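You operate a simulated robot arm through the tools that you are given. There is no shell and no other tool.

You run a simulated robot arm. Do the job below in one go: nothing can be reset, and whatever is moved stays where it is left.

TASK
Switch the charger off and shut both batteries in the tin.
Fine: off before the purple battery leaves its bay; the lid ends shut; leave the dial alone. Set down upright: purple battery, green battery.

It is judged by the outcome, as a careful person would: the job done as asked, and still so three seconds after it is handed in. It fails if anything else is knocked over, pushed out of place, dropped, spilled or broken. Lids that push on must go on centred and level and be pressed home; caps that screw on are set level and turned clockwise until they are tight.

THE ROBOT
A 6-joint arm with a two-finger parallel gripper, fixed in place. Base frame: the origin is at the foot of the arm, x ahead of it, y to its left, z up; the work surface is at about z = 4. Units: mm, degrees, N and s.
With the tool pointing down near the work surface it reaches from about 140 to 580 mm from the base axis. Its first joint turns from -66.0 to 66.0 degrees. Payload 2.1 kg.
Tool frame: the origin (TCP) lies between the finger pads and is the grasp point; the fingertips stand 30 mm ahead of it; z points along the fingers, y is the line along which they close. Largest opening 94 mm; finger width 28, thickness 10; the body of the gripper, 50 by 96 mm, starts 55 mm behind the TCP.
Orientation is that of the tool frame in the base frame, as a unit quaternion [x, y, z, w]. With the fingers straight down and closing along the base's y, the tool's x points along the base's -x, its y along +y and its z along -z.

THE INTERFACE
- The arm moves only by the tool play_rows. Its argument "rows" is a list that holds one entry, the list of rows, each a list of 7 numbers: the shift along the base's x, y, z in units of 25 mm (1.0 is 25 mm), then the turn, a rotation vector about the base's x, y, z in units of 6 degrees (1.0 is 6 degrees), then the opening in per cent of the stroke, from 0 (shut) to 100 (fully open). In form: [[[dx, dy, dz, ax, ay, az, fingers], ...]]. A call has 1 to 20 rows; each row shifts and turns the commanded pose from where the row before left it. A call with a number of a shift or a turn outside -1 to 1 is refused whole. A row lasts 0.2 s, in which the tool goes at most 50 mm and 8.6 degrees; a call with a longer step from one row to the next is refused whole, and so is a gripper value outside its range. Where a pose cannot be reached the arm comes as near as it can. A force on the tool above 60 N (or 10 N above the force at the start of the call, whichever is more), or a blocked arm, ends the call early, and 0.2 s more pass. The fingers move at their own pace (about 72 mm/s each) and stop on an object; they squeeze with about 25 N. The grip force told is the motor's: it shows also when the fingers shut on nothing. Time passes only in rows, and 0.2 s behind the last, so rows that do not move let the fingers close. It gives the time, the measured TCP pose, the force on the tool (base axes), the opening and the grip force at its end, in the units of the frame above (readings bear some noise), with the torque about the TCP (base axes, N m) and any sound that the robot's microphone picked up.
- Cameras (640 x 400 px; columns grow to the right, rows downward): "scene" is fixed at [46, -361.6, 489.3]; the picture's right is [0.86, -0.51, 0.00], its down [-0.26, -0.44, -0.86] and it looks along [0.44, 0.74, -0.52] (base axes); focal length 341 px, centre (320, 200). "wrist" rides on the gripper at [76, 14, -102] in the tool frame; the picture's right is [-0.18, 0.98, 0.00], its down [-0.75, -0.14, -0.64] and it looks along [-0.63, -0.12, 0.77] (tool axes); focal length 243 px, centre (320, 200). There is no depth. A picture from a camera that has moved, and an enlarged one, comes with that camera's place and axes in the base frame and with its lens.
- grab_frame(camera): a new picture of that camera. No time passes.
- close_up(camera, box): a new picture of the part [left, top, right, bottom] of that camera's present view, enlarged. No time passes.
- finish_job(): hands the job in; it is judged then, once.

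Nothing tells you positions but the pictures and the camera data. Unless the task says otherwise, let go and move clear before handing in.

The tools are called after "Call:" as a command line: name --argument value ..., lists and objects as JSON in quotes. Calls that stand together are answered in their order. play_rows: Moves the arm, as the interface text tells. Its arguments: {"type":"object","properties":{"rows":{"type":"array","items":{"type":"array","items":{"type":"array","items":{"type":"number"}}}}},"required":["rows"]} The other tools are called the same way: grab_frame (camera) takes a picture; close_up (camera, box) takes an enlarged picture of a part of a camera's view; finish_job () hands the job in.

At the start:

```text
time_s: 0.0
eef_pos: [308.2, 161.3, 256.8]
tool_rot: [0.0, 1.0, 0.0, -0.001]
contact_force: [-0.9, -0.5, 0.2]
moment: [-0.01, 0.02, 0.03]
width: 94.0
finger_force: 0.1
```

scene: 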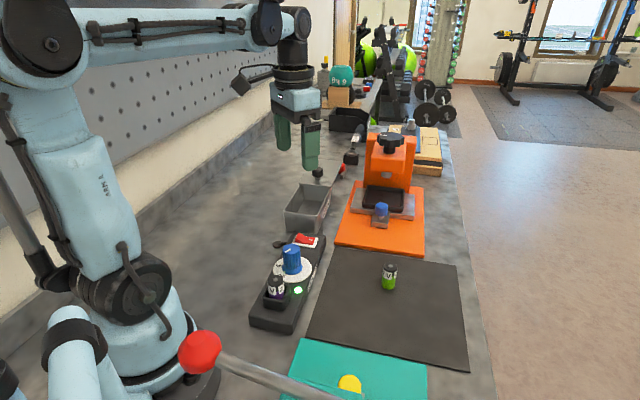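
wrist: 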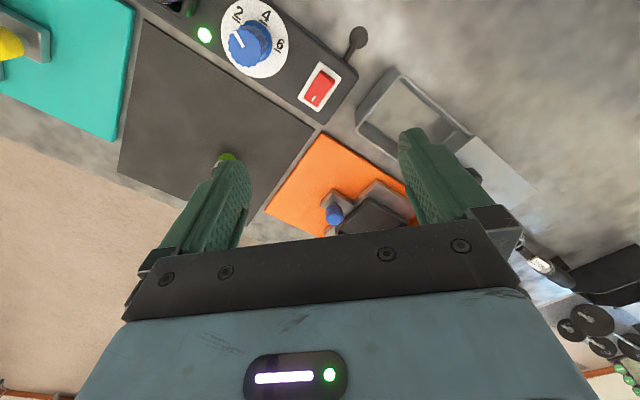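

I see a charger (black strip with dial, red rocker switch, green lamp and the purple battery in a bay), a green battery on a dark mat, and a grey open tin with some lid perhaps further on. I'll look closer before moving.

Call:
close_up --camera "scene" --box '[240, 220, 340, 340]'

Call:
close_up --camera "scene" --box '[270, 120, 430, 240]'

Call:
close_up --camera "scene" --box '[300, 230, 480, 400]'

Call:
close_up --camera "wrist" --box '[100, 0, 560, 260]'

```text
3.33 times, centred on (290, 280) of scene
camera zoom: at [46.0, -361.6, 489.3], right [0.86, -0.51, 0.0], down [-0.26, -0.44, -0.86], along [0.44, 0.74, -0.52], focal length 1136 px, centre (420, -67)
```

zoom: 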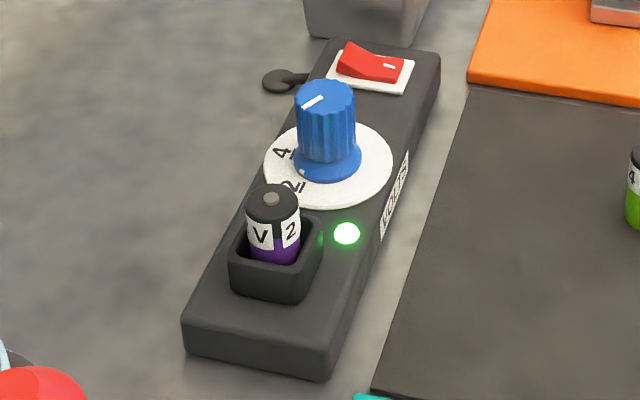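

```text
3.33 times, centred on (350, 180) of scene
camera zoom: at [46.0, -361.6, 489.3], right [0.86, -0.51, 0.0], down [-0.26, -0.44, -0.86], along [0.44, 0.74, -0.52], focal length 1136 px, centre (220, 267)
```

zoom: 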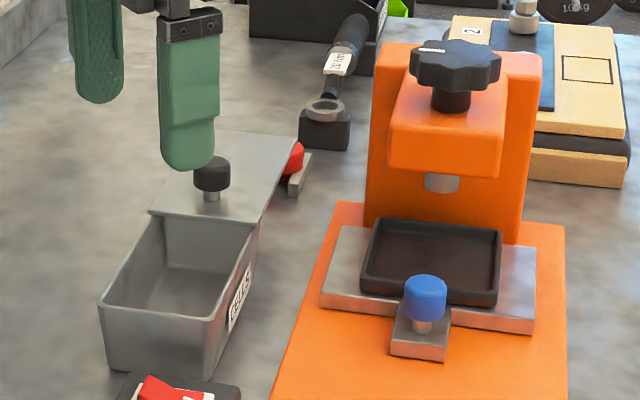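

```text
2.35 times, centred on (390, 315) of scene
camera zoom: at [46.0, -361.6, 489.3], right [0.86, -0.51, 0.0], down [-0.26, -0.44, -0.86], along [0.44, 0.74, -0.52], focal length 802 px, centre (155, -71)
```

zoom: 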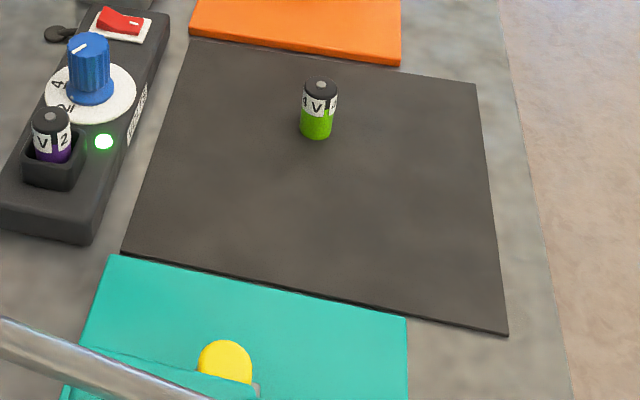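

```text
1.39 times, centred on (330, 130) of wrist
camera zoom: at [232.9, 175.3, 359.8], right [0.18, 0.98, 0.0], down [0.75, -0.14, 0.64], along [0.63, -0.12, -0.77], focal length 338 px, centre (306, 297)
```

zoom: 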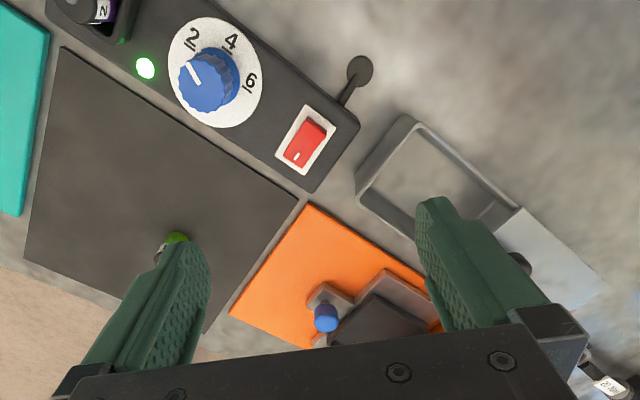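

The layout: the charger runs at about 45° with the switch near (319,158), dial near (257,98), and purple battery near (202,46). The tin sits around (385,265) with a knobbed lid drawn out at its far end, and the green battery stands near (404,-14). I'll turn the tool 45° and move over the tin to inspect the lid.

Call:
play_rows --rows '[[[0.46, 0.595, 0.115, 0, 0, 0.9375, 100], [0.46, 0.595, 0.115, 0, 0, 0.9375, 100], [0.46, 0.595, 0.115, 0, 0, 0.9375, 100], [0.46, 0.595, 0.115, 0, 0, 0.9375, 100], [0.46, 0.595, 0.115, 0, 0, 0.9375, 100], [0.46, 0.595, 0.115, 0, 0, 0.9375, 100], [0.46, 0.595, 0.115, 0, 0, 0.9375, 100], [0.46, 0.595, 0.115, 0, 0, 0.9375, 100]]]'

Call:
grab_frame --camera "wrist"

Call:
grab_frame --camera "scene"

```text
time_s: 1.8
eef_pos: [402.0, 280.1, 281.2]
tool_rot: [-0.383, 0.924, -0.001, 0.0]
contact_force: [-0.8, -0.1, 0.5]
moment: [0.0, 0.0, -0.02]
width: 94.0
finger_force: 0.0
```

```text
taken
camera wrist: at [336.9, 236.6, 384.1], right [-0.57, 0.82, 0.0], down [0.63, 0.43, 0.64], along [0.53, 0.36, -0.77], focal length 243 px, centre (320, 200)
```

wrist: 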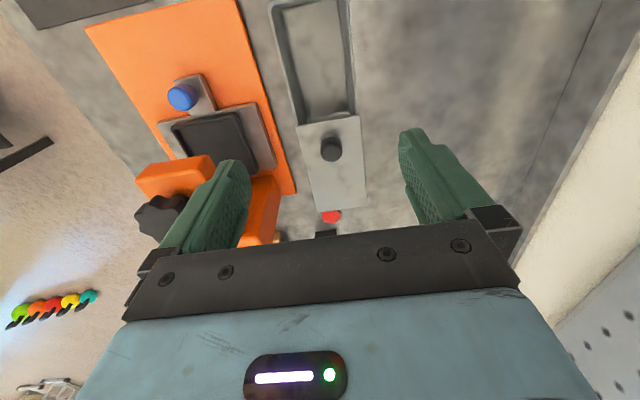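

```text
taken
```

scene: 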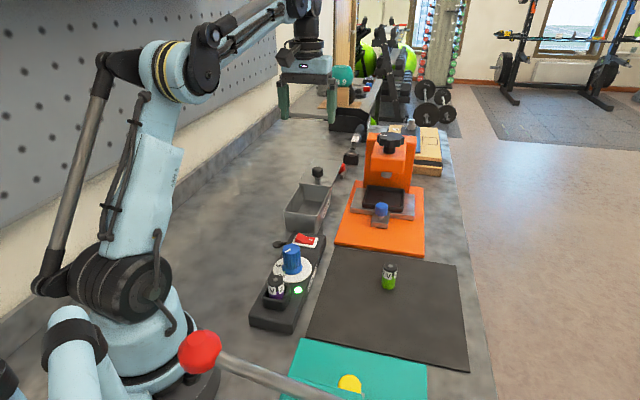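

Call:
close_up --camera "wrist" --box '[240, 0, 400, 240]'

Call:
close_up --camera "scene" --box '[270, 150, 360, 240]'

```text
1.67 times, centred on (320, 120) of wrist
camera zoom: at [336.9, 236.6, 384.1], right [-0.57, 0.82, 0.0], down [0.63, 0.43, 0.64], along [0.53, 0.36, -0.77], focal length 404 px, centre (320, 333)
```

zoom: 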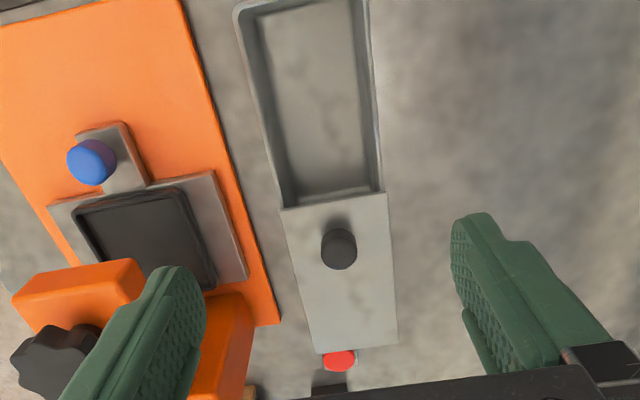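

```text
4.44 times, centred on (315, 195) of scene
camera zoom: at [46.0, -361.6, 489.3], right [0.86, -0.51, 0.0], down [-0.26, -0.44, -0.86], along [0.44, 0.74, -0.52], focal length 1515 px, centre (342, 222)
```

zoom: 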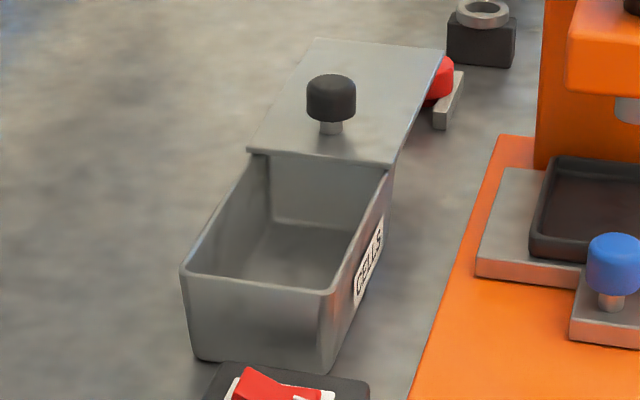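

The lid is a flat plate with a black knob, drawn out along the tin's axis (front edge about 137 mm from shut), so it slides back by its knob. Next I'll move above the switch for a close look before pressing it.

Call:
play_rows --rows '[[[-0.553, -0.813, -0.54, 0, 0, 0, 100], [-0.553, -0.813, -0.54, 0, 0, 0, 100], [-0.553, -0.813, -0.54, 0, 0, 0, 100], [-0.553, -0.813, -0.54, 0, 0, 0, 100], [-0.553, -0.813, -0.54, 0, 0, 0, 100], [-0.553, -0.813, -0.54, 0, 0, 0, 100]]]'

Call:
grab_frame --camera "wrist"

Call:
close_up --camera "wrist" --box '[200, 0, 440, 150]'

```text
time_s: 3.2
eef_pos: [316.5, 159.2, 199.1]
tool_rot: [-0.382, 0.924, -0.001, 0.0]
contact_force: [-0.7, 0.2, 0.2]
moment: [0.02, 0.0, 0.01]
width: 94.0
finger_force: 0.1
```

```text
taken
camera wrist: at [253.3, 114.9, 301.8], right [-0.56, 0.83, 0.0], down [0.63, 0.43, 0.64], along [0.53, 0.36, -0.77], focal length 243 px, centre (320, 200)
```

wrist: 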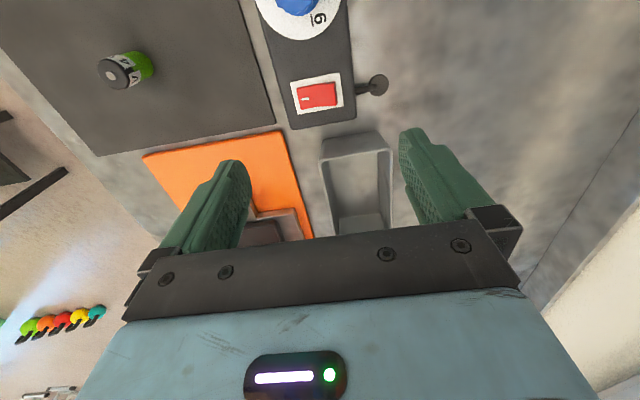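

```text
2.67 times, centred on (320, 75) of wrist
camera zoom: at [253.3, 114.9, 301.8], right [-0.56, 0.83, 0.0], down [0.63, 0.43, 0.64], along [0.53, 0.36, -0.77], focal length 647 px, centre (320, 533)
```

zoom: 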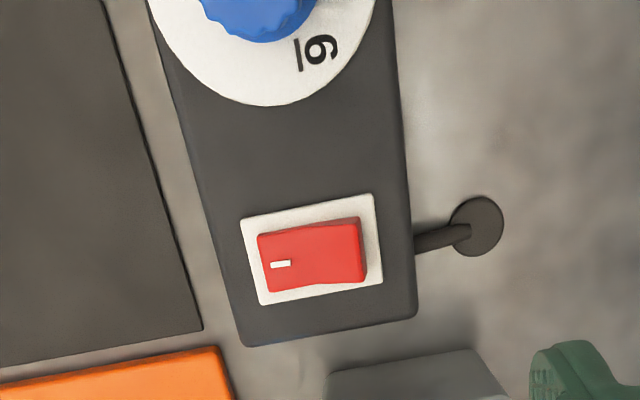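

The red rocker is centred near (320,156) with its raised (unmarked) end toward (306,170), standing at about z=42. I'll close the fingers and come down just above that raised end.

Call:
play_rows --rows '[[[-0.0487, 0.054, -0.76, 0, 0, 0, 0], [-0.0487, 0.054, -0.76, 0, 0, 0, 0], [-0.0487, 0.054, -0.76, 0, 0, 0, 0], [-0.0487, 0.054, -0.76, 0, 0, 0, 0], [-0.0487, 0.054, -0.76, 0, 0, 0, 0], [-0.0487, 0.054, -0.76, 0, 0, 0, 0]]]'

Call:
close_up --camera "scene" --box '[240, 200, 360, 340]'

Call:
grab_frame --camera "wrist"

```text
time_s: 4.6
eef_pos: [310.5, 167.2, 85.2]
tool_rot: [-0.383, 0.924, 0.001, 0.0]
contact_force: [0.4, -0.4, 0.0]
moment: [-0.02, 0.02, 0.02]
width: 0.0
finger_force: 25.5
```

```text
2.86 times, centred on (300, 270) of scene
camera zoom: at [46.0, -361.6, 489.3], right [0.86, -0.51, 0.0], down [-0.26, -0.44, -0.86], along [0.44, 0.74, -0.52], focal length 974 px, centre (377, 0)
```

zoom: 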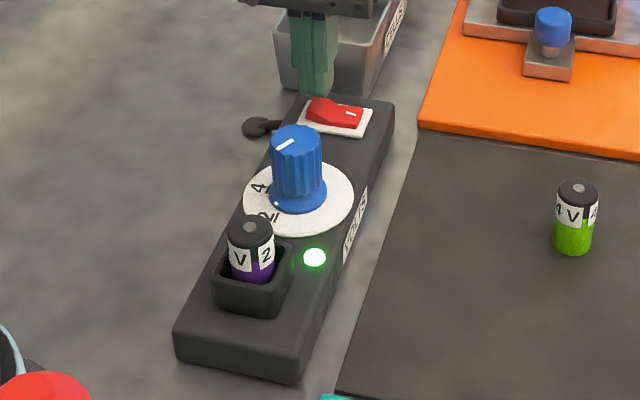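

```text
taken
camera wrist: at [247.0, 123.4, 188.0], right [-0.56, 0.83, 0.0], down [0.63, 0.43, 0.64], along [0.53, 0.36, -0.77], focal length 243 px, centre (320, 200)
```

wrist: 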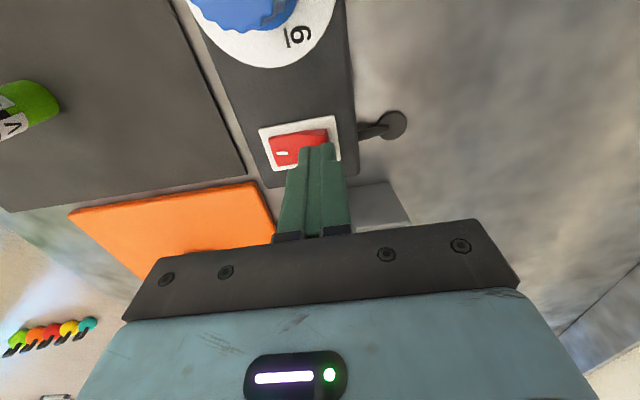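

The closed fingertips hang right over the raised end of the rocker, about 12 mm above it. I'll press down in small steps.

Call:
play_rows --rows '[[[0, 0, -0.1, 0, 0, 0, 0], [0, 0, -0.1, 0, 0, 0, 0], [0, 0, -0.1, 0, 0, 0, 0], [0, 0, -0.1, 0, 0, 0, 0], [0, 0, -0.1, 0, 0, 0, 0], [0, 0, -0.1, 0, 0, 0, 0]]]'

Call:
close_up --camera "scene" --box '[260, 220, 340, 310]'

```text
time_s: 6.0
eef_pos: [310.8, 166.7, 72.4]
tool_rot: [-0.383, 0.924, -0.001, -0.001]
contact_force: [-0.1, 0.5, 0.4]
moment: [-0.01, -0.01, -0.03]
width: 0.0
finger_force: 25.3
```

```text
4.44 times, centred on (300, 265) of scene
camera zoom: at [46.0, -361.6, 489.3], right [0.86, -0.51, 0.0], down [-0.26, -0.44, -0.86], along [0.44, 0.74, -0.52], focal length 1515 px, centre (409, -89)
```

zoom: 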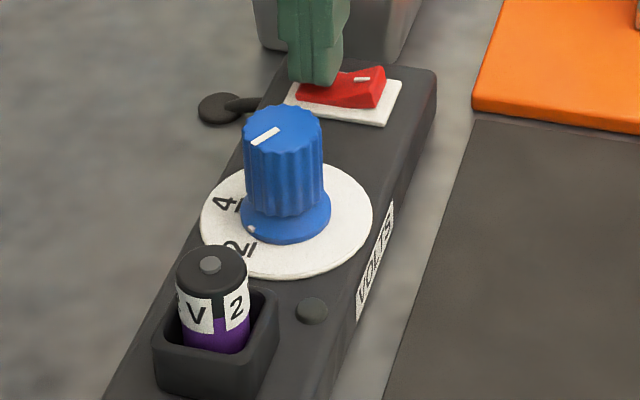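

The rocker flipped and the lamp is out, so the charger is off. Now I'll rise clear and travel over the purple battery's bay with the fingers open.

Call:
play_rows --rows '[[[0, 0, 0.8, 0, 0, 0, 0], [0, 0, 1, 0, 0, 0, 0], [0, 0, 1, 0, 0, 0, 0], [0, 0, 1, 0, 0, 0, 0], [0, 0, 1, 0, 0, 0, 100], [-0.72, -0.82, 0, 0, 0, 0, 100], [-0.72, -0.82, 0, 0, 0, 0, 100], [-0.72, -0.82, 0, 0, 0, 0, 100], [-0.72, -0.82, 0, 0, 0, 0, 100], [-0.72, -0.82, 0, 0, 0, 0, 100], [-0.72, -0.82, 0, 0, 0, 0, 100]]]'

Call:
grab_frame --camera "wrist"

Call:
grab_frame --camera "scene"

Call:
close_up --camera "wrist" --box '[240, 0, 400, 150]'

```text
time_s: 8.4
eef_pos: [204.8, 43.2, 189.0]
tool_rot: [-0.382, 0.924, 0.0, 0.0]
contact_force: [-0.2, 1.0, 0.0]
moment: [0.01, 0.04, -0.02]
width: 93.9
finger_force: 0.1
```

```text
taken
camera wrist: at [142.2, -0.4, 292.3], right [-0.56, 0.83, 0.0], down [0.63, 0.43, 0.64], along [0.53, 0.36, -0.77], focal length 243 px, centre (320, 200)
```

wrist: 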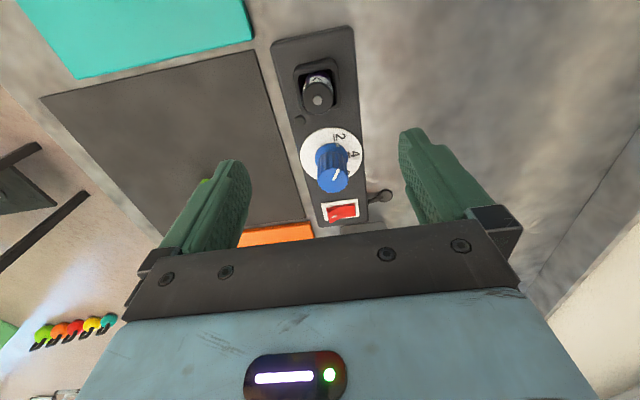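

```text
taken
```

scene: 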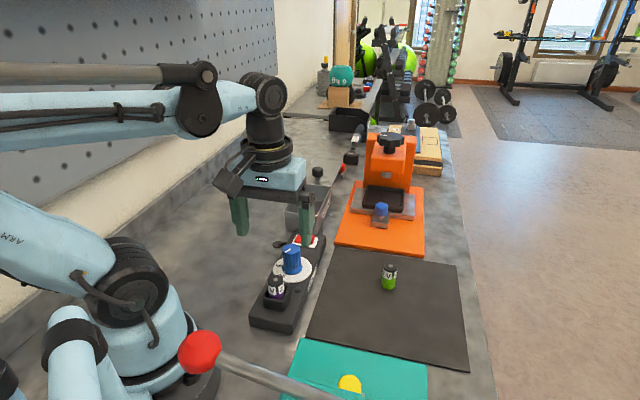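

```text
2.67 times, centred on (320, 75) of wrist
camera zoom: at [142.2, -0.4, 292.3], right [-0.56, 0.83, 0.0], down [0.63, 0.43, 0.64], along [0.53, 0.36, -0.77], focal length 647 px, centre (320, 533)
```

zoom: 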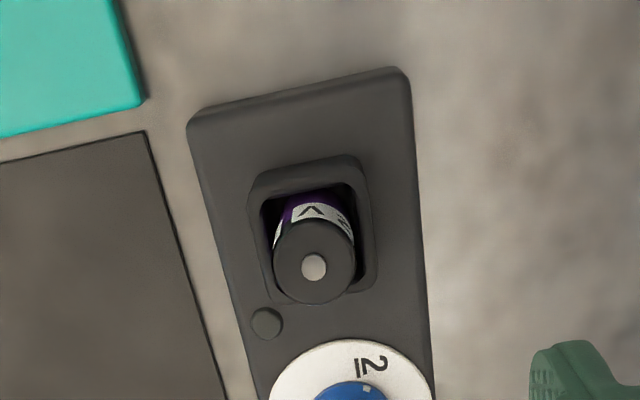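

The purple battery's top is at about (198.5, 37.5, 80), standing in a cup whose rim is at about z=50. I'll lower to just above it with the fingers straddling it and check the alignment.

Call:
play_rows --rows '[[[-0.068, -0.058, -0.75, 0, 0, 0, 80], [-0.068, -0.058, -0.75, 0, 0, 0, 70], [-0.068, -0.058, -0.75, 0, 0, 0, 70], [-0.068, -0.058, -0.75, 0, 0, 0, 70], [0, 0, 0, 0, 0, 0, 70]]]'

Call:
grab_frame --camera "wrist"

Call:
close_up --camera "scene" --box '[220, 200, 340, 340]'

```text
time_s: 9.6
eef_pos: [194.8, 37.1, 113.1]
tool_rot: [-0.383, 0.924, -0.001, 0.0]
contact_force: [0.1, 0.4, -1.1]
moment: [-0.01, 0.03, 0.01]
width: 65.6
finger_force: 0.0
```

```text
taken
camera wrist: at [131.9, -6.6, 216.5], right [-0.56, 0.83, 0.0], down [0.63, 0.43, 0.64], along [0.53, 0.36, -0.77], focal length 243 px, centre (320, 200)
```

wrist: 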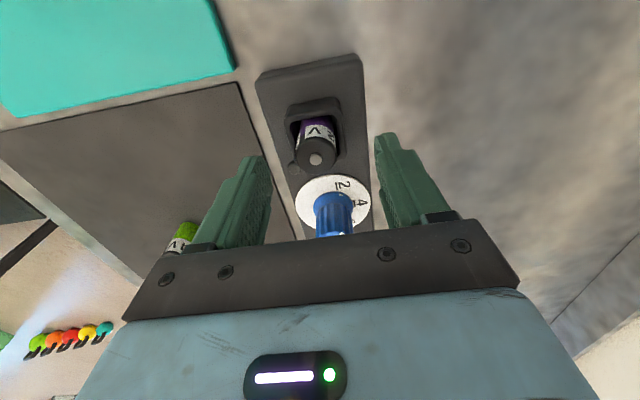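

```text
2.86 times, centred on (280, 270) of scene
camera zoom: at [46.0, -361.6, 489.3], right [0.86, -0.51, 0.0], down [-0.26, -0.44, -0.86], along [0.44, 0.74, -0.52], focal length 974 px, centre (434, 0)
```

zoom: 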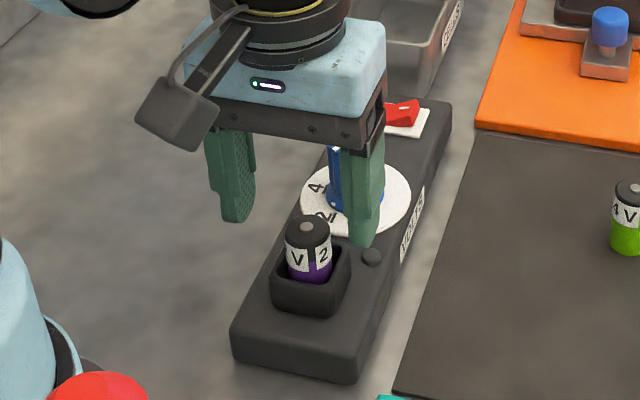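

Combining both views, the battery's top is at about (197.2, 35, 85), so I need a 2–3 mm shift across. I'll correct that, lower the fingertips to about z=57 (just above the cup rim), and check before gripping.

Call:
play_rows --rows '[[[0.08, -0.08, 0, 0, 0, 0, 70], [0, 0, -0.36, 0, 0, 0, 65], [0, 0, -0.36, 0, 0, 0, 60], [0, 0, -0.36, 0, 0, 0, 60], [0, 0, 0, 0, 0, 0, 60]]]'

Call:
grab_frame --camera "wrist"

Call:
close_up --camera "scene" --box '[230, 230, 330, 340]'

```text
time_s: 10.8
eef_pos: [199.8, 35.0, 87.5]
tool_rot: [-0.382, 0.924, 0.0, -0.001]
contact_force: [-0.7, 0.2, 0.0]
moment: [-0.01, -0.01, 0.0]
width: 56.4
finger_force: 0.1
```

```text
taken
camera wrist: at [134.2, -8.2, 190.6], right [-0.56, 0.83, 0.0], down [0.63, 0.43, 0.64], along [0.53, 0.36, -0.77], focal length 243 px, centre (320, 200)
```

wrist: 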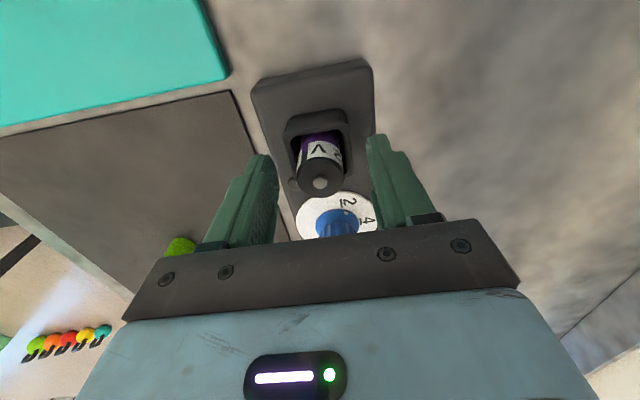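

```text
3.64 times, centred on (280, 285) of scene
camera zoom: at [46.0, -361.6, 489.3], right [0.86, -0.51, 0.0], down [-0.26, -0.44, -0.86], along [0.44, 0.74, -0.52], focal length 1240 px, centre (466, -109)
```

zoom: 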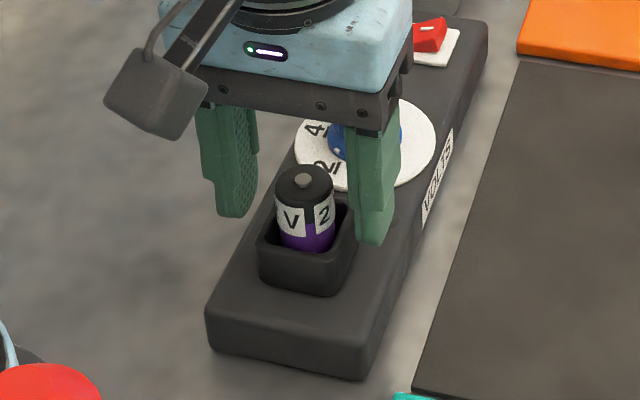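

The fingers straddle the battery and the TCP is within about 1 mm of its axis. I'll raise 3 mm to be sure of clearing the cup rim, then close the fingers.

Call:
play_rows --rows '[[[0, 0, 0.12, 0, 0, 0, 60], [0, 0, 0, 0, 0, 0, 40], [0, 0, 0, 0, 0, 0, 20], [0, 0, 0, 0, 0, 0, 0], [0, 0, 0, 0, 0, 0, 0]]]'

Call:
close_up --camera "scene" --box '[230, 230, 330, 340]'

```text
time_s: 12.0
eef_pos: [199.4, 35.3, 90.7]
tool_rot: [-0.383, 0.924, 0.0, 0.0]
contact_force: [0.5, -0.1, 0.9]
moment: [0.04, 0.02, 0.0]
width: 24.7
finger_force: 25.4
```

```text
3.64 times, centred on (280, 285) of scene
camera zoom: at [46.0, -361.6, 489.3], right [0.86, -0.51, 0.0], down [-0.26, -0.44, -0.86], along [0.44, 0.74, -0.52], focal length 1240 px, centre (466, -109)
```

zoom: 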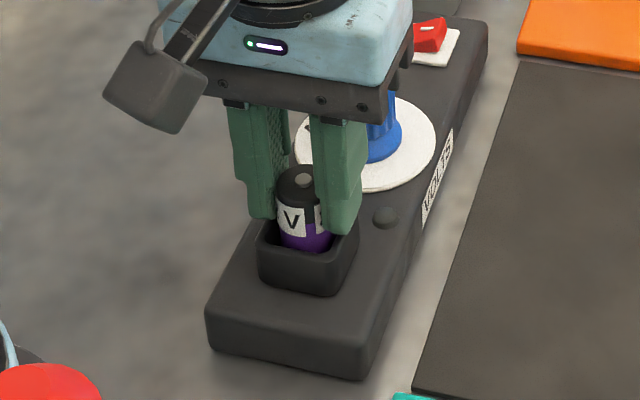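

The fingers hold the battery at 24.7 mm wide, above the cup. I'll lift it straight up.

Call:
play_rows --rows '[[[0, 0, 0.2, 0, 0, 0, 0], [0, 0, 0.4, 0, 0, 0, 0], [0, 0, 0.6, 0, 0, 0, 0], [0, 0, 0.8, 0, 0, 0, 0], [0, 0, 1, 0, 0, 0, 0], [0, 0, 1, 0, 0, 0, 0]]]'

Call:
close_up --camera "scene" --box '[200, 150, 360, 340]'

Call:
grab_frame --camera "wrist"

```text
time_s: 13.4
eef_pos: [198.4, 37.0, 188.8]
tool_rot: [-0.383, 0.924, -0.001, 0.0]
contact_force: [0.6, -0.7, -1.0]
moment: [0.04, -0.03, 0.01]
width: 24.6
finger_force: 25.0
```

```text
2.11 times, centred on (280, 245) of scene
camera zoom: at [46.0, -361.6, 489.3], right [0.86, -0.51, 0.0], down [-0.26, -0.44, -0.86], along [0.44, 0.74, -0.52], focal length 718 px, centre (404, 105)
```

zoom: 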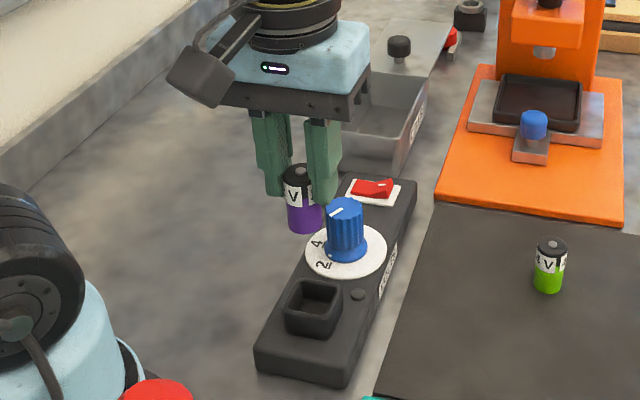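

```text
taken
camera wrist: at [134.4, -7.5, 292.7], right [-0.56, 0.83, 0.0], down [0.63, 0.43, 0.64], along [0.53, 0.36, -0.77], focal length 243 px, centre (320, 200)
```

wrist: 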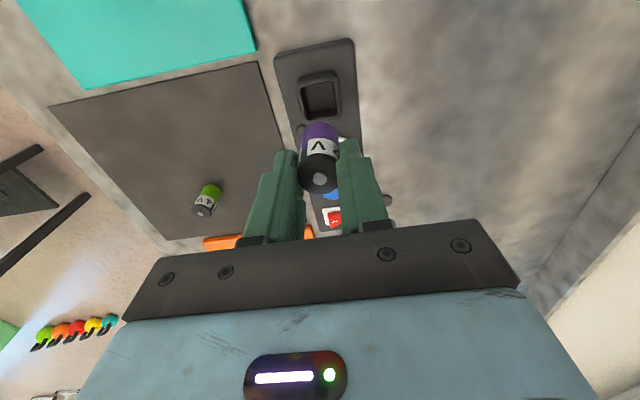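

The purple battery came out upright; its foot hangs about 57 mm below the TCP. I'll carry it at this height to over the tin's far half, about (410,290).

Call:
play_rows --rows '[[[0.4, 0.461, 0, 0, 0, 0, 0], [0.771, 0.922, 0, 0, 0, 0, 0], [0.771, 0.922, 0, 0, 0, 0, 0], [0.771, 0.922, 0, 0, 0, 0, 0], [0.771, 0.922, 0, 0, 0, 0, 0], [0.771, 0.922, 0, 0, 0, 0, 0], [0.771, 0.922, 0, 0, 0, 0, 0], [0.771, 0.922, 0, 0, 0, 0, 0], [0.771, 0.922, 0, 0, 0, 0, 0], [0.771, 0.922, 0, 0, 0, 0, 0], [0.771, 0.922, 0, 0, 0, 0, 0], [0.371, 0.461, 0, 0, 0, 0, 0], [0, 0, 0, 0, 0, 0, 0]]]'

Call:
grab_frame --camera "wrist"

Call:
close_up --camera "scene" --box '[260, 110, 380, 240]'

```text
time_s: 16.2
eef_pos: [409.5, 290.3, 192.0]
tool_rot: [-0.382, 0.924, 0.0, 0.0]
contact_force: [0.1, -0.1, -0.6]
moment: [0.0, 0.03, -0.02]
width: 24.4
finger_force: 25.3
```

```text
taken
camera wrist: at [346.8, 245.7, 294.9], right [-0.56, 0.83, 0.0], down [0.63, 0.43, 0.64], along [0.53, 0.36, -0.77], focal length 243 px, centre (320, 200)
```

wrist: 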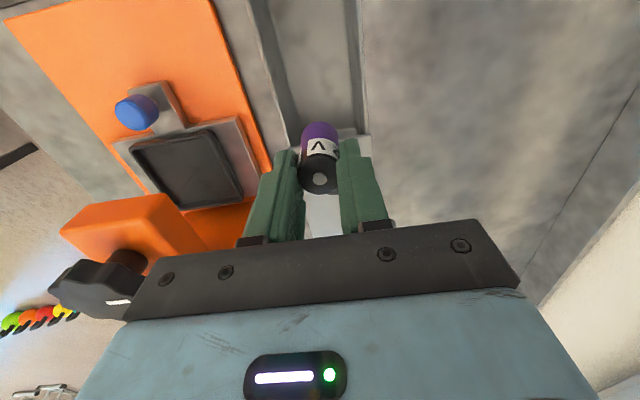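

```text
3.08 times, centred on (320, 175) of scene
camera zoom: at [46.0, -361.6, 489.3], right [0.86, -0.51, 0.0], down [-0.26, -0.44, -0.86], along [0.44, 0.74, -0.52], focal length 1049 px, centre (320, 277)
```

zoom: 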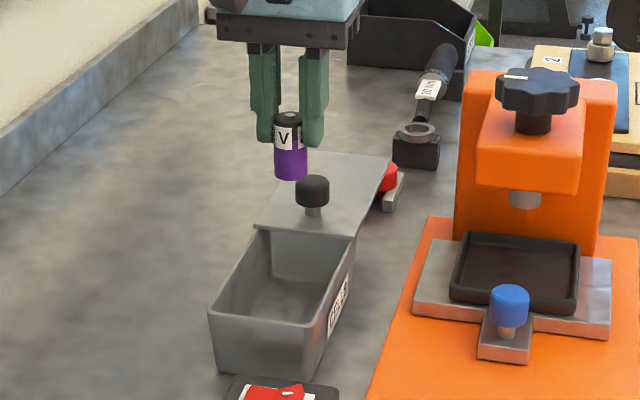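

Call:
close_up --camera "wrist" --box '[220, 0, 400, 170]'

```text
2.35 times, centred on (310, 85) of wrist
camera zoom: at [346.8, 245.7, 294.9], right [-0.56, 0.83, 0.0], down [0.63, 0.43, 0.64], along [0.53, 0.36, -0.77], focal length 571 px, centre (344, 471)
```

zoom: 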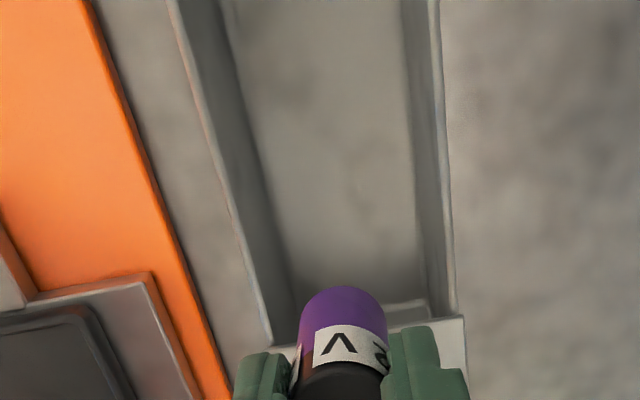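

The battery hangs on the tin's centreline (TCP v=85.5 vs tin centre about 84.5), about 37 mm short of the lid edge. I'll lower it into the tin, stopping a little above the floor.

Call:
play_rows --rows '[[[-0.02, 0.02, -0.6, 0, 0, 0, 0], [0, 0, -0.8, 0, 0, 0, 0], [0, 0, -0.8, 0, 0, 0, 0], [0, 0, -0.8, 0, 0, 0, 0], [0, 0, -0.8, 0, 0, 0, 0], [0, 0, -0.6, 0, 0, 0, 0], [0, 0, -0.4, 0, 0, 0, 0], [0, 0, 0, 0, 0, 0, 0]]]'

Call:
grab_frame --camera "wrist"

Call:
close_up --camera "scene" --box '[270, 130, 370, 240]'

```text
time_s: 18.0
eef_pos: [412.0, 288.3, 70.2]
tool_rot: [-0.383, 0.924, 0.0, 0.001]
contact_force: [-0.2, 1.3, -0.5]
moment: [-0.02, 0.01, 0.03]
width: 24.5
finger_force: 24.9
```

```text
taken
camera wrist: at [347.2, 245.6, 173.2], right [-0.56, 0.83, 0.0], down [0.63, 0.43, 0.64], along [0.53, 0.36, -0.77], focal length 243 px, centre (320, 200)
```

wrist: 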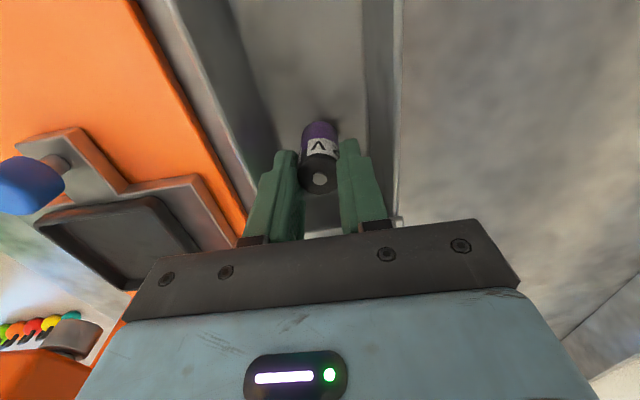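

```text
3.64 times, centred on (320, 185) of scene
camera zoom: at [46.0, -361.6, 489.3], right [0.86, -0.51, 0.0], down [-0.26, -0.44, -0.86], along [0.44, 0.74, -0.52], focal length 1240 px, centre (320, 254)
```

zoom: 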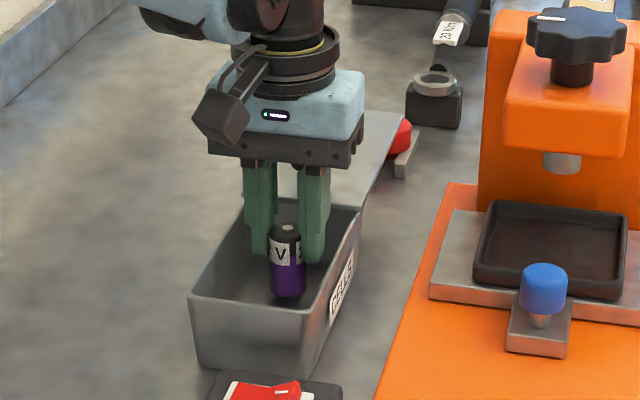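

The battery is inside the tin, roughly 7 mm above the floor and well clear of the walls. I'll ease it down in small steps until it touches.

Call:
play_rows --rows '[[[0, 0, -0.06, 0, 0, 0, 0], [0, 0, -0.06, 0, 0, 0, 0], [0, 0, -0.06, 0, 0, 0, 0]]]'

```text
time_s: 18.8
eef_pos: [410.2, 289.7, 66.2]
tool_rot: [-0.382, 0.924, 0.0, 0.0]
contact_force: [-0.1, -0.6, -0.2]
moment: [-0.01, 0.0, 0.01]
width: 24.6
finger_force: 25.2
```

Call:
play_rows --rows '[[[0, 0, -0.05, 0, 0, 0, 0], [0, 0, -0.05, 0, 0, 0, 0]]]'

Call:
close_up --camera "scene" --box '[290, 170, 340, 220]'

```text
time_s: 19.4
eef_pos: [410.0, 290.6, 63.6]
tool_rot: [-0.382, 0.924, 0.0, 0.001]
contact_force: [-0.1, -1.0, 0.4]
moment: [0.02, -0.01, 0.0]
width: 24.4
finger_force: 24.8
```

```text
8.00 times, centred on (315, 195) of scene
camera zoom: at [46.0, -361.6, 489.3], right [0.86, -0.51, 0.0], down [-0.26, -0.44, -0.86], along [0.44, 0.74, -0.52], focal length 2727 px, centre (360, 240)
```

zoom: 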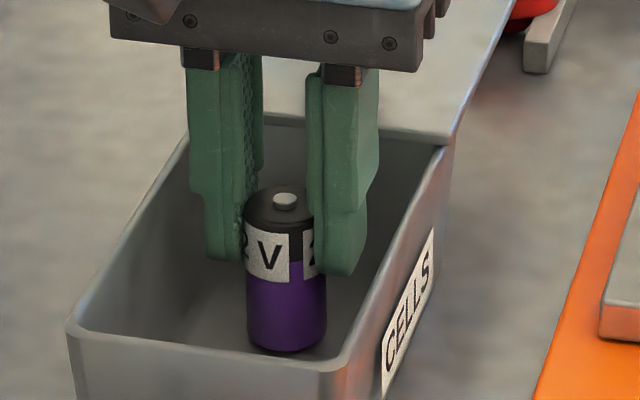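

Call:
play_rows --rows '[[[0, 0, -0.04, 0, 0, 0, 0], [0, 0, -0.04, 0, 0, 0, 0]]]'

```text
time_s: 20.0
eef_pos: [410.1, 291.9, 62.3]
tool_rot: [-0.382, 0.924, -0.001, 0.0]
contact_force: [0.1, 0.1, -0.7]
moment: [-0.01, 0.01, -0.01]
width: 24.6
finger_force: 24.8
```

Call:
play_rows --rows '[[[0, 0, -0.04, 0, 0, 0, 0], [0, 0, -0.04, 0, 0, 0, 0]]]'

Call:
close_up --camera "scene" --box '[290, 170, 340, 220]'

```text
time_s: 20.6
eef_pos: [409.8, 291.4, 62.1]
tool_rot: [-0.383, 0.924, -0.001, 0.0]
contact_force: [-1.1, -1.9, 13.4]
moment: [-0.05, 0.14, 0.02]
width: 24.5
finger_force: 25.0
```

```text
8.00 times, centred on (315, 195) of scene
camera zoom: at [45.9, -361.6, 489.3], right [0.86, -0.51, 0.0], down [-0.26, -0.44, -0.86], along [0.44, 0.74, -0.51], focal length 2727 px, centre (360, 240)
```

zoom: 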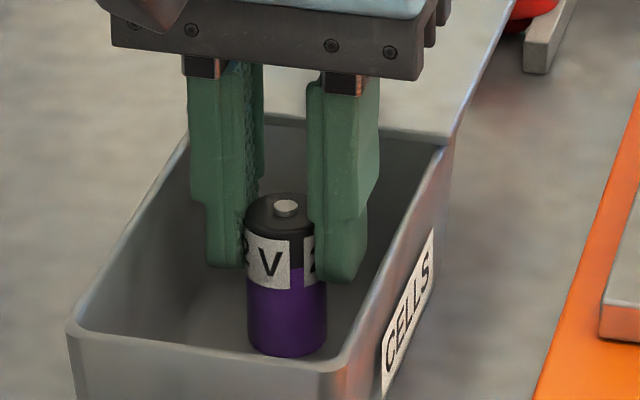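

The floor contact shows as 13 N upward, so the battery stands on the tin floor. I'll open just enough to let go without touching the walls, then rise.

Call:
play_rows --rows '[[[0, 0, 0.02, 0, 0, 0, 0], [0, 0, 0, 0, 0, 0, 32], [0, 0, 0, 0, 0, 0, 36], [0, 0, 0, 0, 0, 0, 38], [0, 0, 0.3, 0, 0, 0, 38]]]'

Call:
close_up --camera "scene" --box '[290, 170, 340, 220]'

```text
time_s: 21.8
eef_pos: [410.7, 290.1, 67.9]
tool_rot: [-0.383, 0.924, 0.0, 0.0]
contact_force: [-0.4, -0.7, -0.3]
moment: [-0.01, 0.03, 0.03]
width: 35.6
finger_force: 0.0
```

```text
8.00 times, centred on (315, 195) of scene
camera zoom: at [46.0, -361.6, 489.3], right [0.86, -0.51, 0.0], down [-0.26, -0.44, -0.86], along [0.44, 0.74, -0.52], focal length 2727 px, centre (360, 240)
```

zoom: 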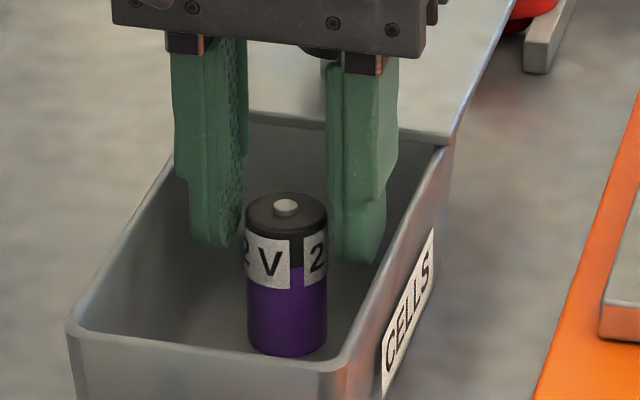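

The purple battery stands upright and free in the tin. I'll rise clear and travel over to the green battery at about (404,-14).

Call:
play_rows --rows '[[[0, 0, 0.5, 0, 0, 0, 38], [0, 0, 0.9, 0, 0, 0, 38], [0, 0, 1, 0, 0, 0, 38], [0, 0, 1, 0, 0, 0, 50], [0, 0, 1, 0, 0, 0, 70], [0, -0.6, 0.4, 0, 0, 0, 80], [-0.02, -1, 0, 0, 0, 0, 80], [-0.02, -1, 0, 0, 0, 0, 80], [-0.02, -1, 0, 0, 0, 0, 80], [-0.02, -1, 0, 0, 0, 0, 80], [-0.02, -1, 0, 0, 0, 0, 80], [-0.02, -1, 0, 0, 0, 0, 80], [-0.02, -1, 0, 0, 0, 0, 80], [-0.02, -1, 0, 0, 0, 0, 80], [-0.02, -1, 0, 0, 0, 0, 80], [-0.02, -1, 0, 0, 0, 0, 80], [-0.02, -1, 0, 0, 0, 0, 80], [-0.02, -0.56, 0, 0, 0, 0, 80], [0, 0, 0, 0, 0, 0, 80]]]'

Call:
grab_frame --camera "wrist"

Call:
grab_frame --camera "scene"

Call:
close_up --camera "wrist" --box '[240, 0, 400, 150]'

```text
time_s: 25.8
eef_pos: [404.4, -13.7, 187.6]
tool_rot: [-0.382, 0.924, 0.0, 0.0]
contact_force: [-0.9, 0.1, -0.2]
moment: [0.02, 0.04, 0.02]
width: 75.1
finger_force: 0.1
```

```text
taken
camera wrist: at [340.8, -57.1, 290.9], right [-0.56, 0.83, 0.0], down [0.63, 0.43, 0.64], along [0.53, 0.36, -0.77], focal length 243 px, centre (320, 200)
```

wrist: 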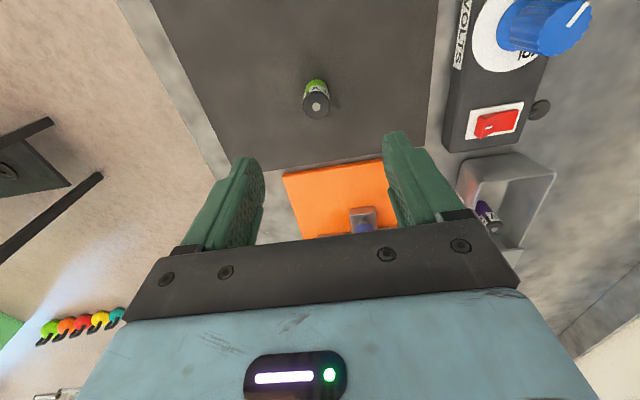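

```text
taken
```

scene: 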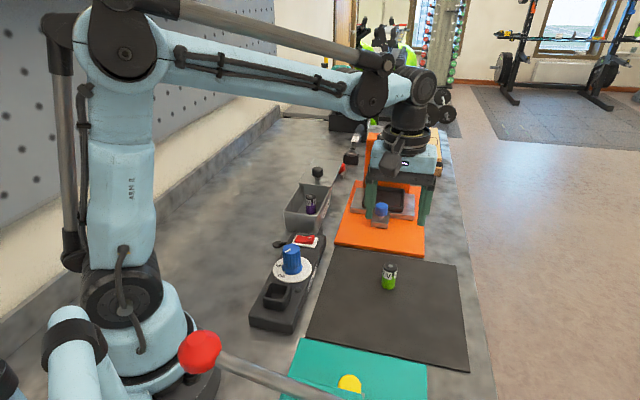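

```text
2.67 times, centred on (320, 75) of wrist
camera zoom: at [340.8, -57.1, 290.9], right [-0.56, 0.83, 0.0], down [0.63, 0.43, 0.64], along [0.53, 0.36, -0.77], focal length 647 px, centre (320, 533)
```

zoom: 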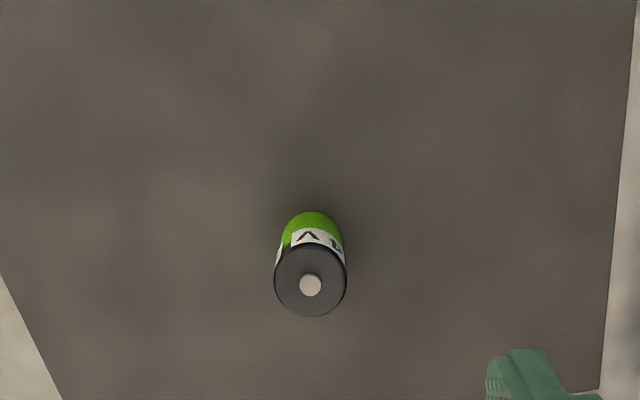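

Call:
close_up --camera "scene" --box '[365, 250, 415, 300]'

Call:
close_up --camera "scene" --box '[280, 160, 350, 240]'

```text
8.00 times, centred on (390, 275) of scene
camera zoom: at [46.0, -361.6, 489.3], right [0.86, -0.51, 0.0], down [-0.26, -0.44, -0.86], along [0.44, 0.74, -0.52], focal length 2727 px, centre (-240, -400)
```

zoom: 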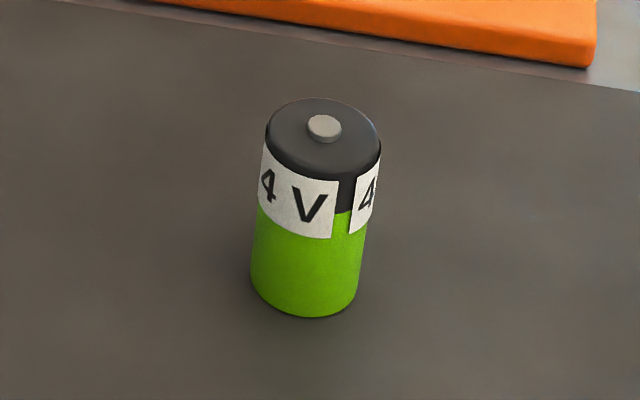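

```text
5.00 times, centred on (315, 200) of scene
camera zoom: at [46.0, -361.6, 489.3], right [0.86, -0.51, 0.0], down [-0.26, -0.44, -0.86], along [0.44, 0.74, -0.52], focal length 1704 px, centre (345, 200)
```

zoom: 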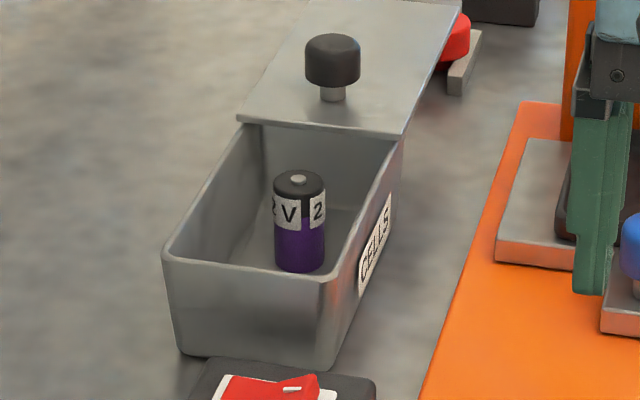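

The green battery stands at about (408,-14) with its top near z=55. I'll come down to just above it and check the alignment again.

Call:
play_rows --rows '[[[0.032, -0.008, -0.78, 0, 0, 0, 75], [0.032, -0.008, -0.78, 0, 0, 0, 70], [0.032, -0.008, -0.78, 0, 0, 0, 70], [0.032, -0.008, -0.78, 0, 0, 0, 70], [0.032, -0.008, -0.78, 0, 0, 0, 70], [0, 0, 0, 0, 0, 0, 70]]]'

Call:
grab_frame --camera "wrist"

Call:
close_up --camera "scene" --box '[340, 200, 440, 310]'

```text
time_s: 27.2
eef_pos: [406.4, -14.8, 89.1]
tool_rot: [-0.382, 0.924, 0.0, -0.001]
contact_force: [-0.7, -0.4, -0.4]
moment: [0.02, -0.01, -0.01]
width: 65.8
finger_force: 0.0
```

```text
taken
camera wrist: at [343.2, -57.9, 192.1], right [-0.56, 0.83, 0.0], down [0.63, 0.43, 0.64], along [0.53, 0.36, -0.77], focal length 243 px, centre (320, 200)
```

wrist: 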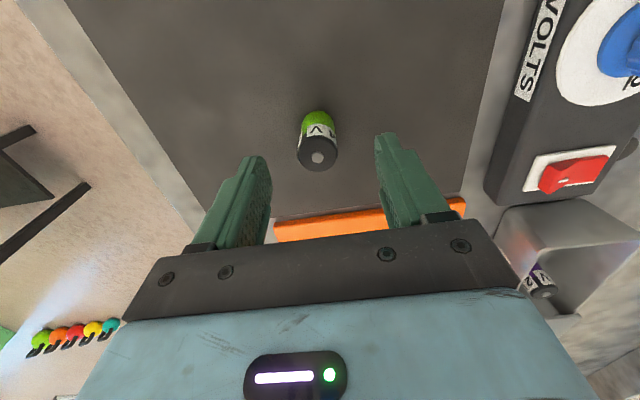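

```text
3.64 times, centred on (390, 255) of scene
camera zoom: at [46.0, -361.6, 489.3], right [0.86, -0.51, 0.0], down [-0.26, -0.44, -0.86], along [0.44, 0.74, -0.52], focal length 1240 px, centre (66, 0)
```

zoom: 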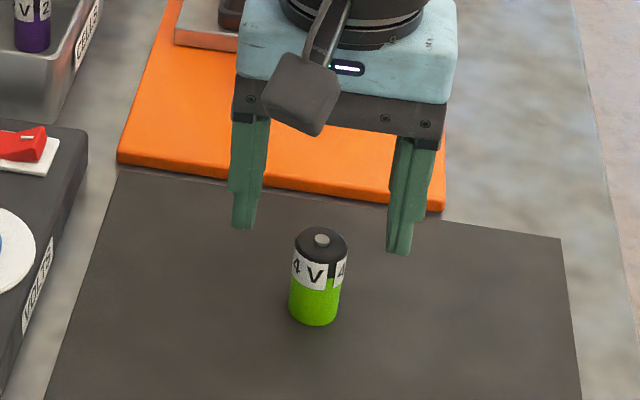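

Aligned within a couple of mm. I'll make a small correction, lower the fingertips around the battery to about z=32, and check again before closing.

Call:
play_rows --rows '[[[0.09, 0.045, 0, 0, 0, 0, 70], [0, 0, -0.4, 0, 0, 0, 65], [0, 0, -0.4, 0, 0, 0, 60], [0, 0, -0.32, 0, 0, 0, 60], [0, 0, 0, 0, 0, 0, 55]]]'

Call:
grab_frame --camera "wrist"

Call:
close_up --camera "scene" --box '[340, 220, 440, 310]'

```text
time_s: 28.4
eef_pos: [409.8, -12.8, 63.0]
tool_rot: [-0.382, 0.924, 0.0, 0.0]
contact_force: [0.9, 0.3, -0.3]
moment: [0.01, 0.0, 0.0]
width: 51.8
finger_force: 0.1
```

```text
taken
camera wrist: at [346.6, -56.1, 165.8], right [-0.56, 0.83, 0.0], down [0.63, 0.43, 0.64], along [0.53, 0.36, -0.77], focal length 243 px, centre (320, 200)
```

wrist: 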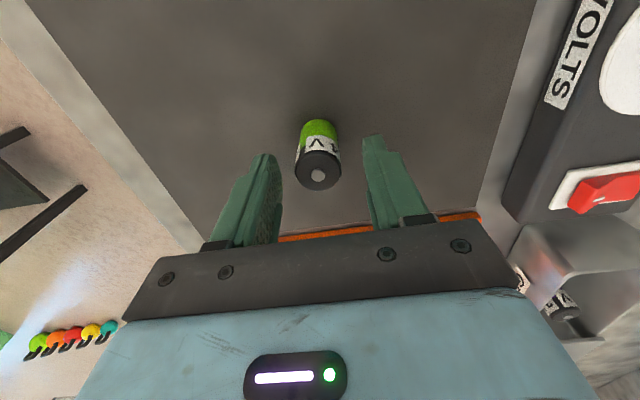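

```text
4.44 times, centred on (390, 265) of scene
camera zoom: at [46.0, -361.6, 489.3], right [0.86, -0.51, 0.0], down [-0.26, -0.44, -0.86], along [0.44, 0.74, -0.52], focal length 1515 px, centre (9, -89)
```

zoom: 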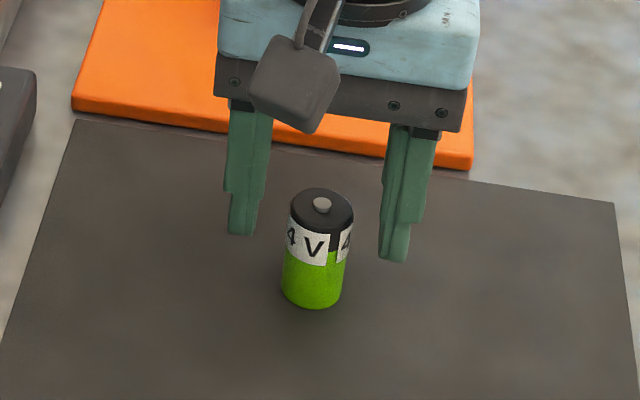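

The battery sits about 1.5 mm toward the right finger and slightly back; I'll make that correction and close gently.

Call:
play_rows --rows '[[[-0.014, -0.1, -0.02, 0, 0, 0, 55], [0, 0, 0, 0, 0, 0, 45], [0, 0, 0, 0, 0, 0, 38], [0, 0, 0, 0, 0, 0, 34], [0, 0, 0, 0, 0, 0, 31], [0, 0, 0, 0, 0, 0, 29], [0, 0, 0, 0, 0, 0, 27], [0, 0, 0, 0, 0, 0, 20], [0, 0, 0, 0, 0, 0, 0], [0, 0, 0, 0, 0, 0, 0]]]'

Call:
close_up --camera "scene" --box '[340, 220, 440, 310]'

Call:
grab_frame --camera "wrist"

```text
time_s: 30.6
eef_pos: [409.9, -15.5, 62.5]
tool_rot: [-0.383, 0.924, 0.0, 0.0]
contact_force: [0.4, -0.4, 1.1]
moment: [0.0, -0.04, -0.01]
width: 24.7
finger_force: 25.1
```

```text
4.44 times, centred on (390, 265) of scene
camera zoom: at [46.0, -361.6, 489.3], right [0.86, -0.51, 0.0], down [-0.26, -0.44, -0.86], along [0.44, 0.74, -0.52], focal length 1515 px, centre (9, -89)
```

zoom: 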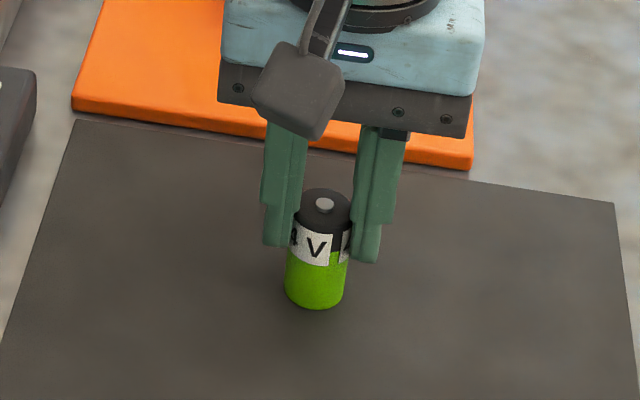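

```text
taken
camera wrist: at [345.9, -59.4, 165.3], right [-0.56, 0.83, 0.0], down [0.63, 0.43, 0.64], along [0.53, 0.36, -0.77], focal length 243 px, centre (320, 200)
```

wrist: 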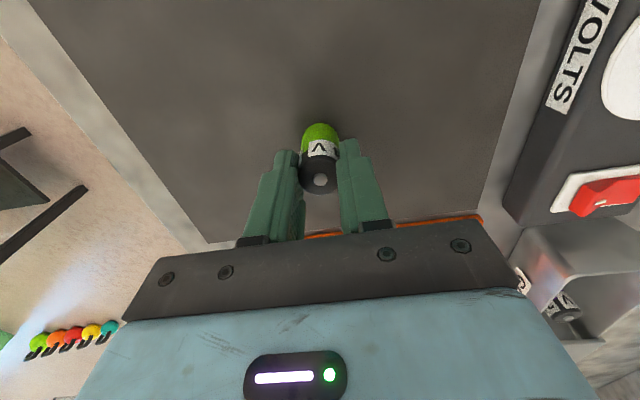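

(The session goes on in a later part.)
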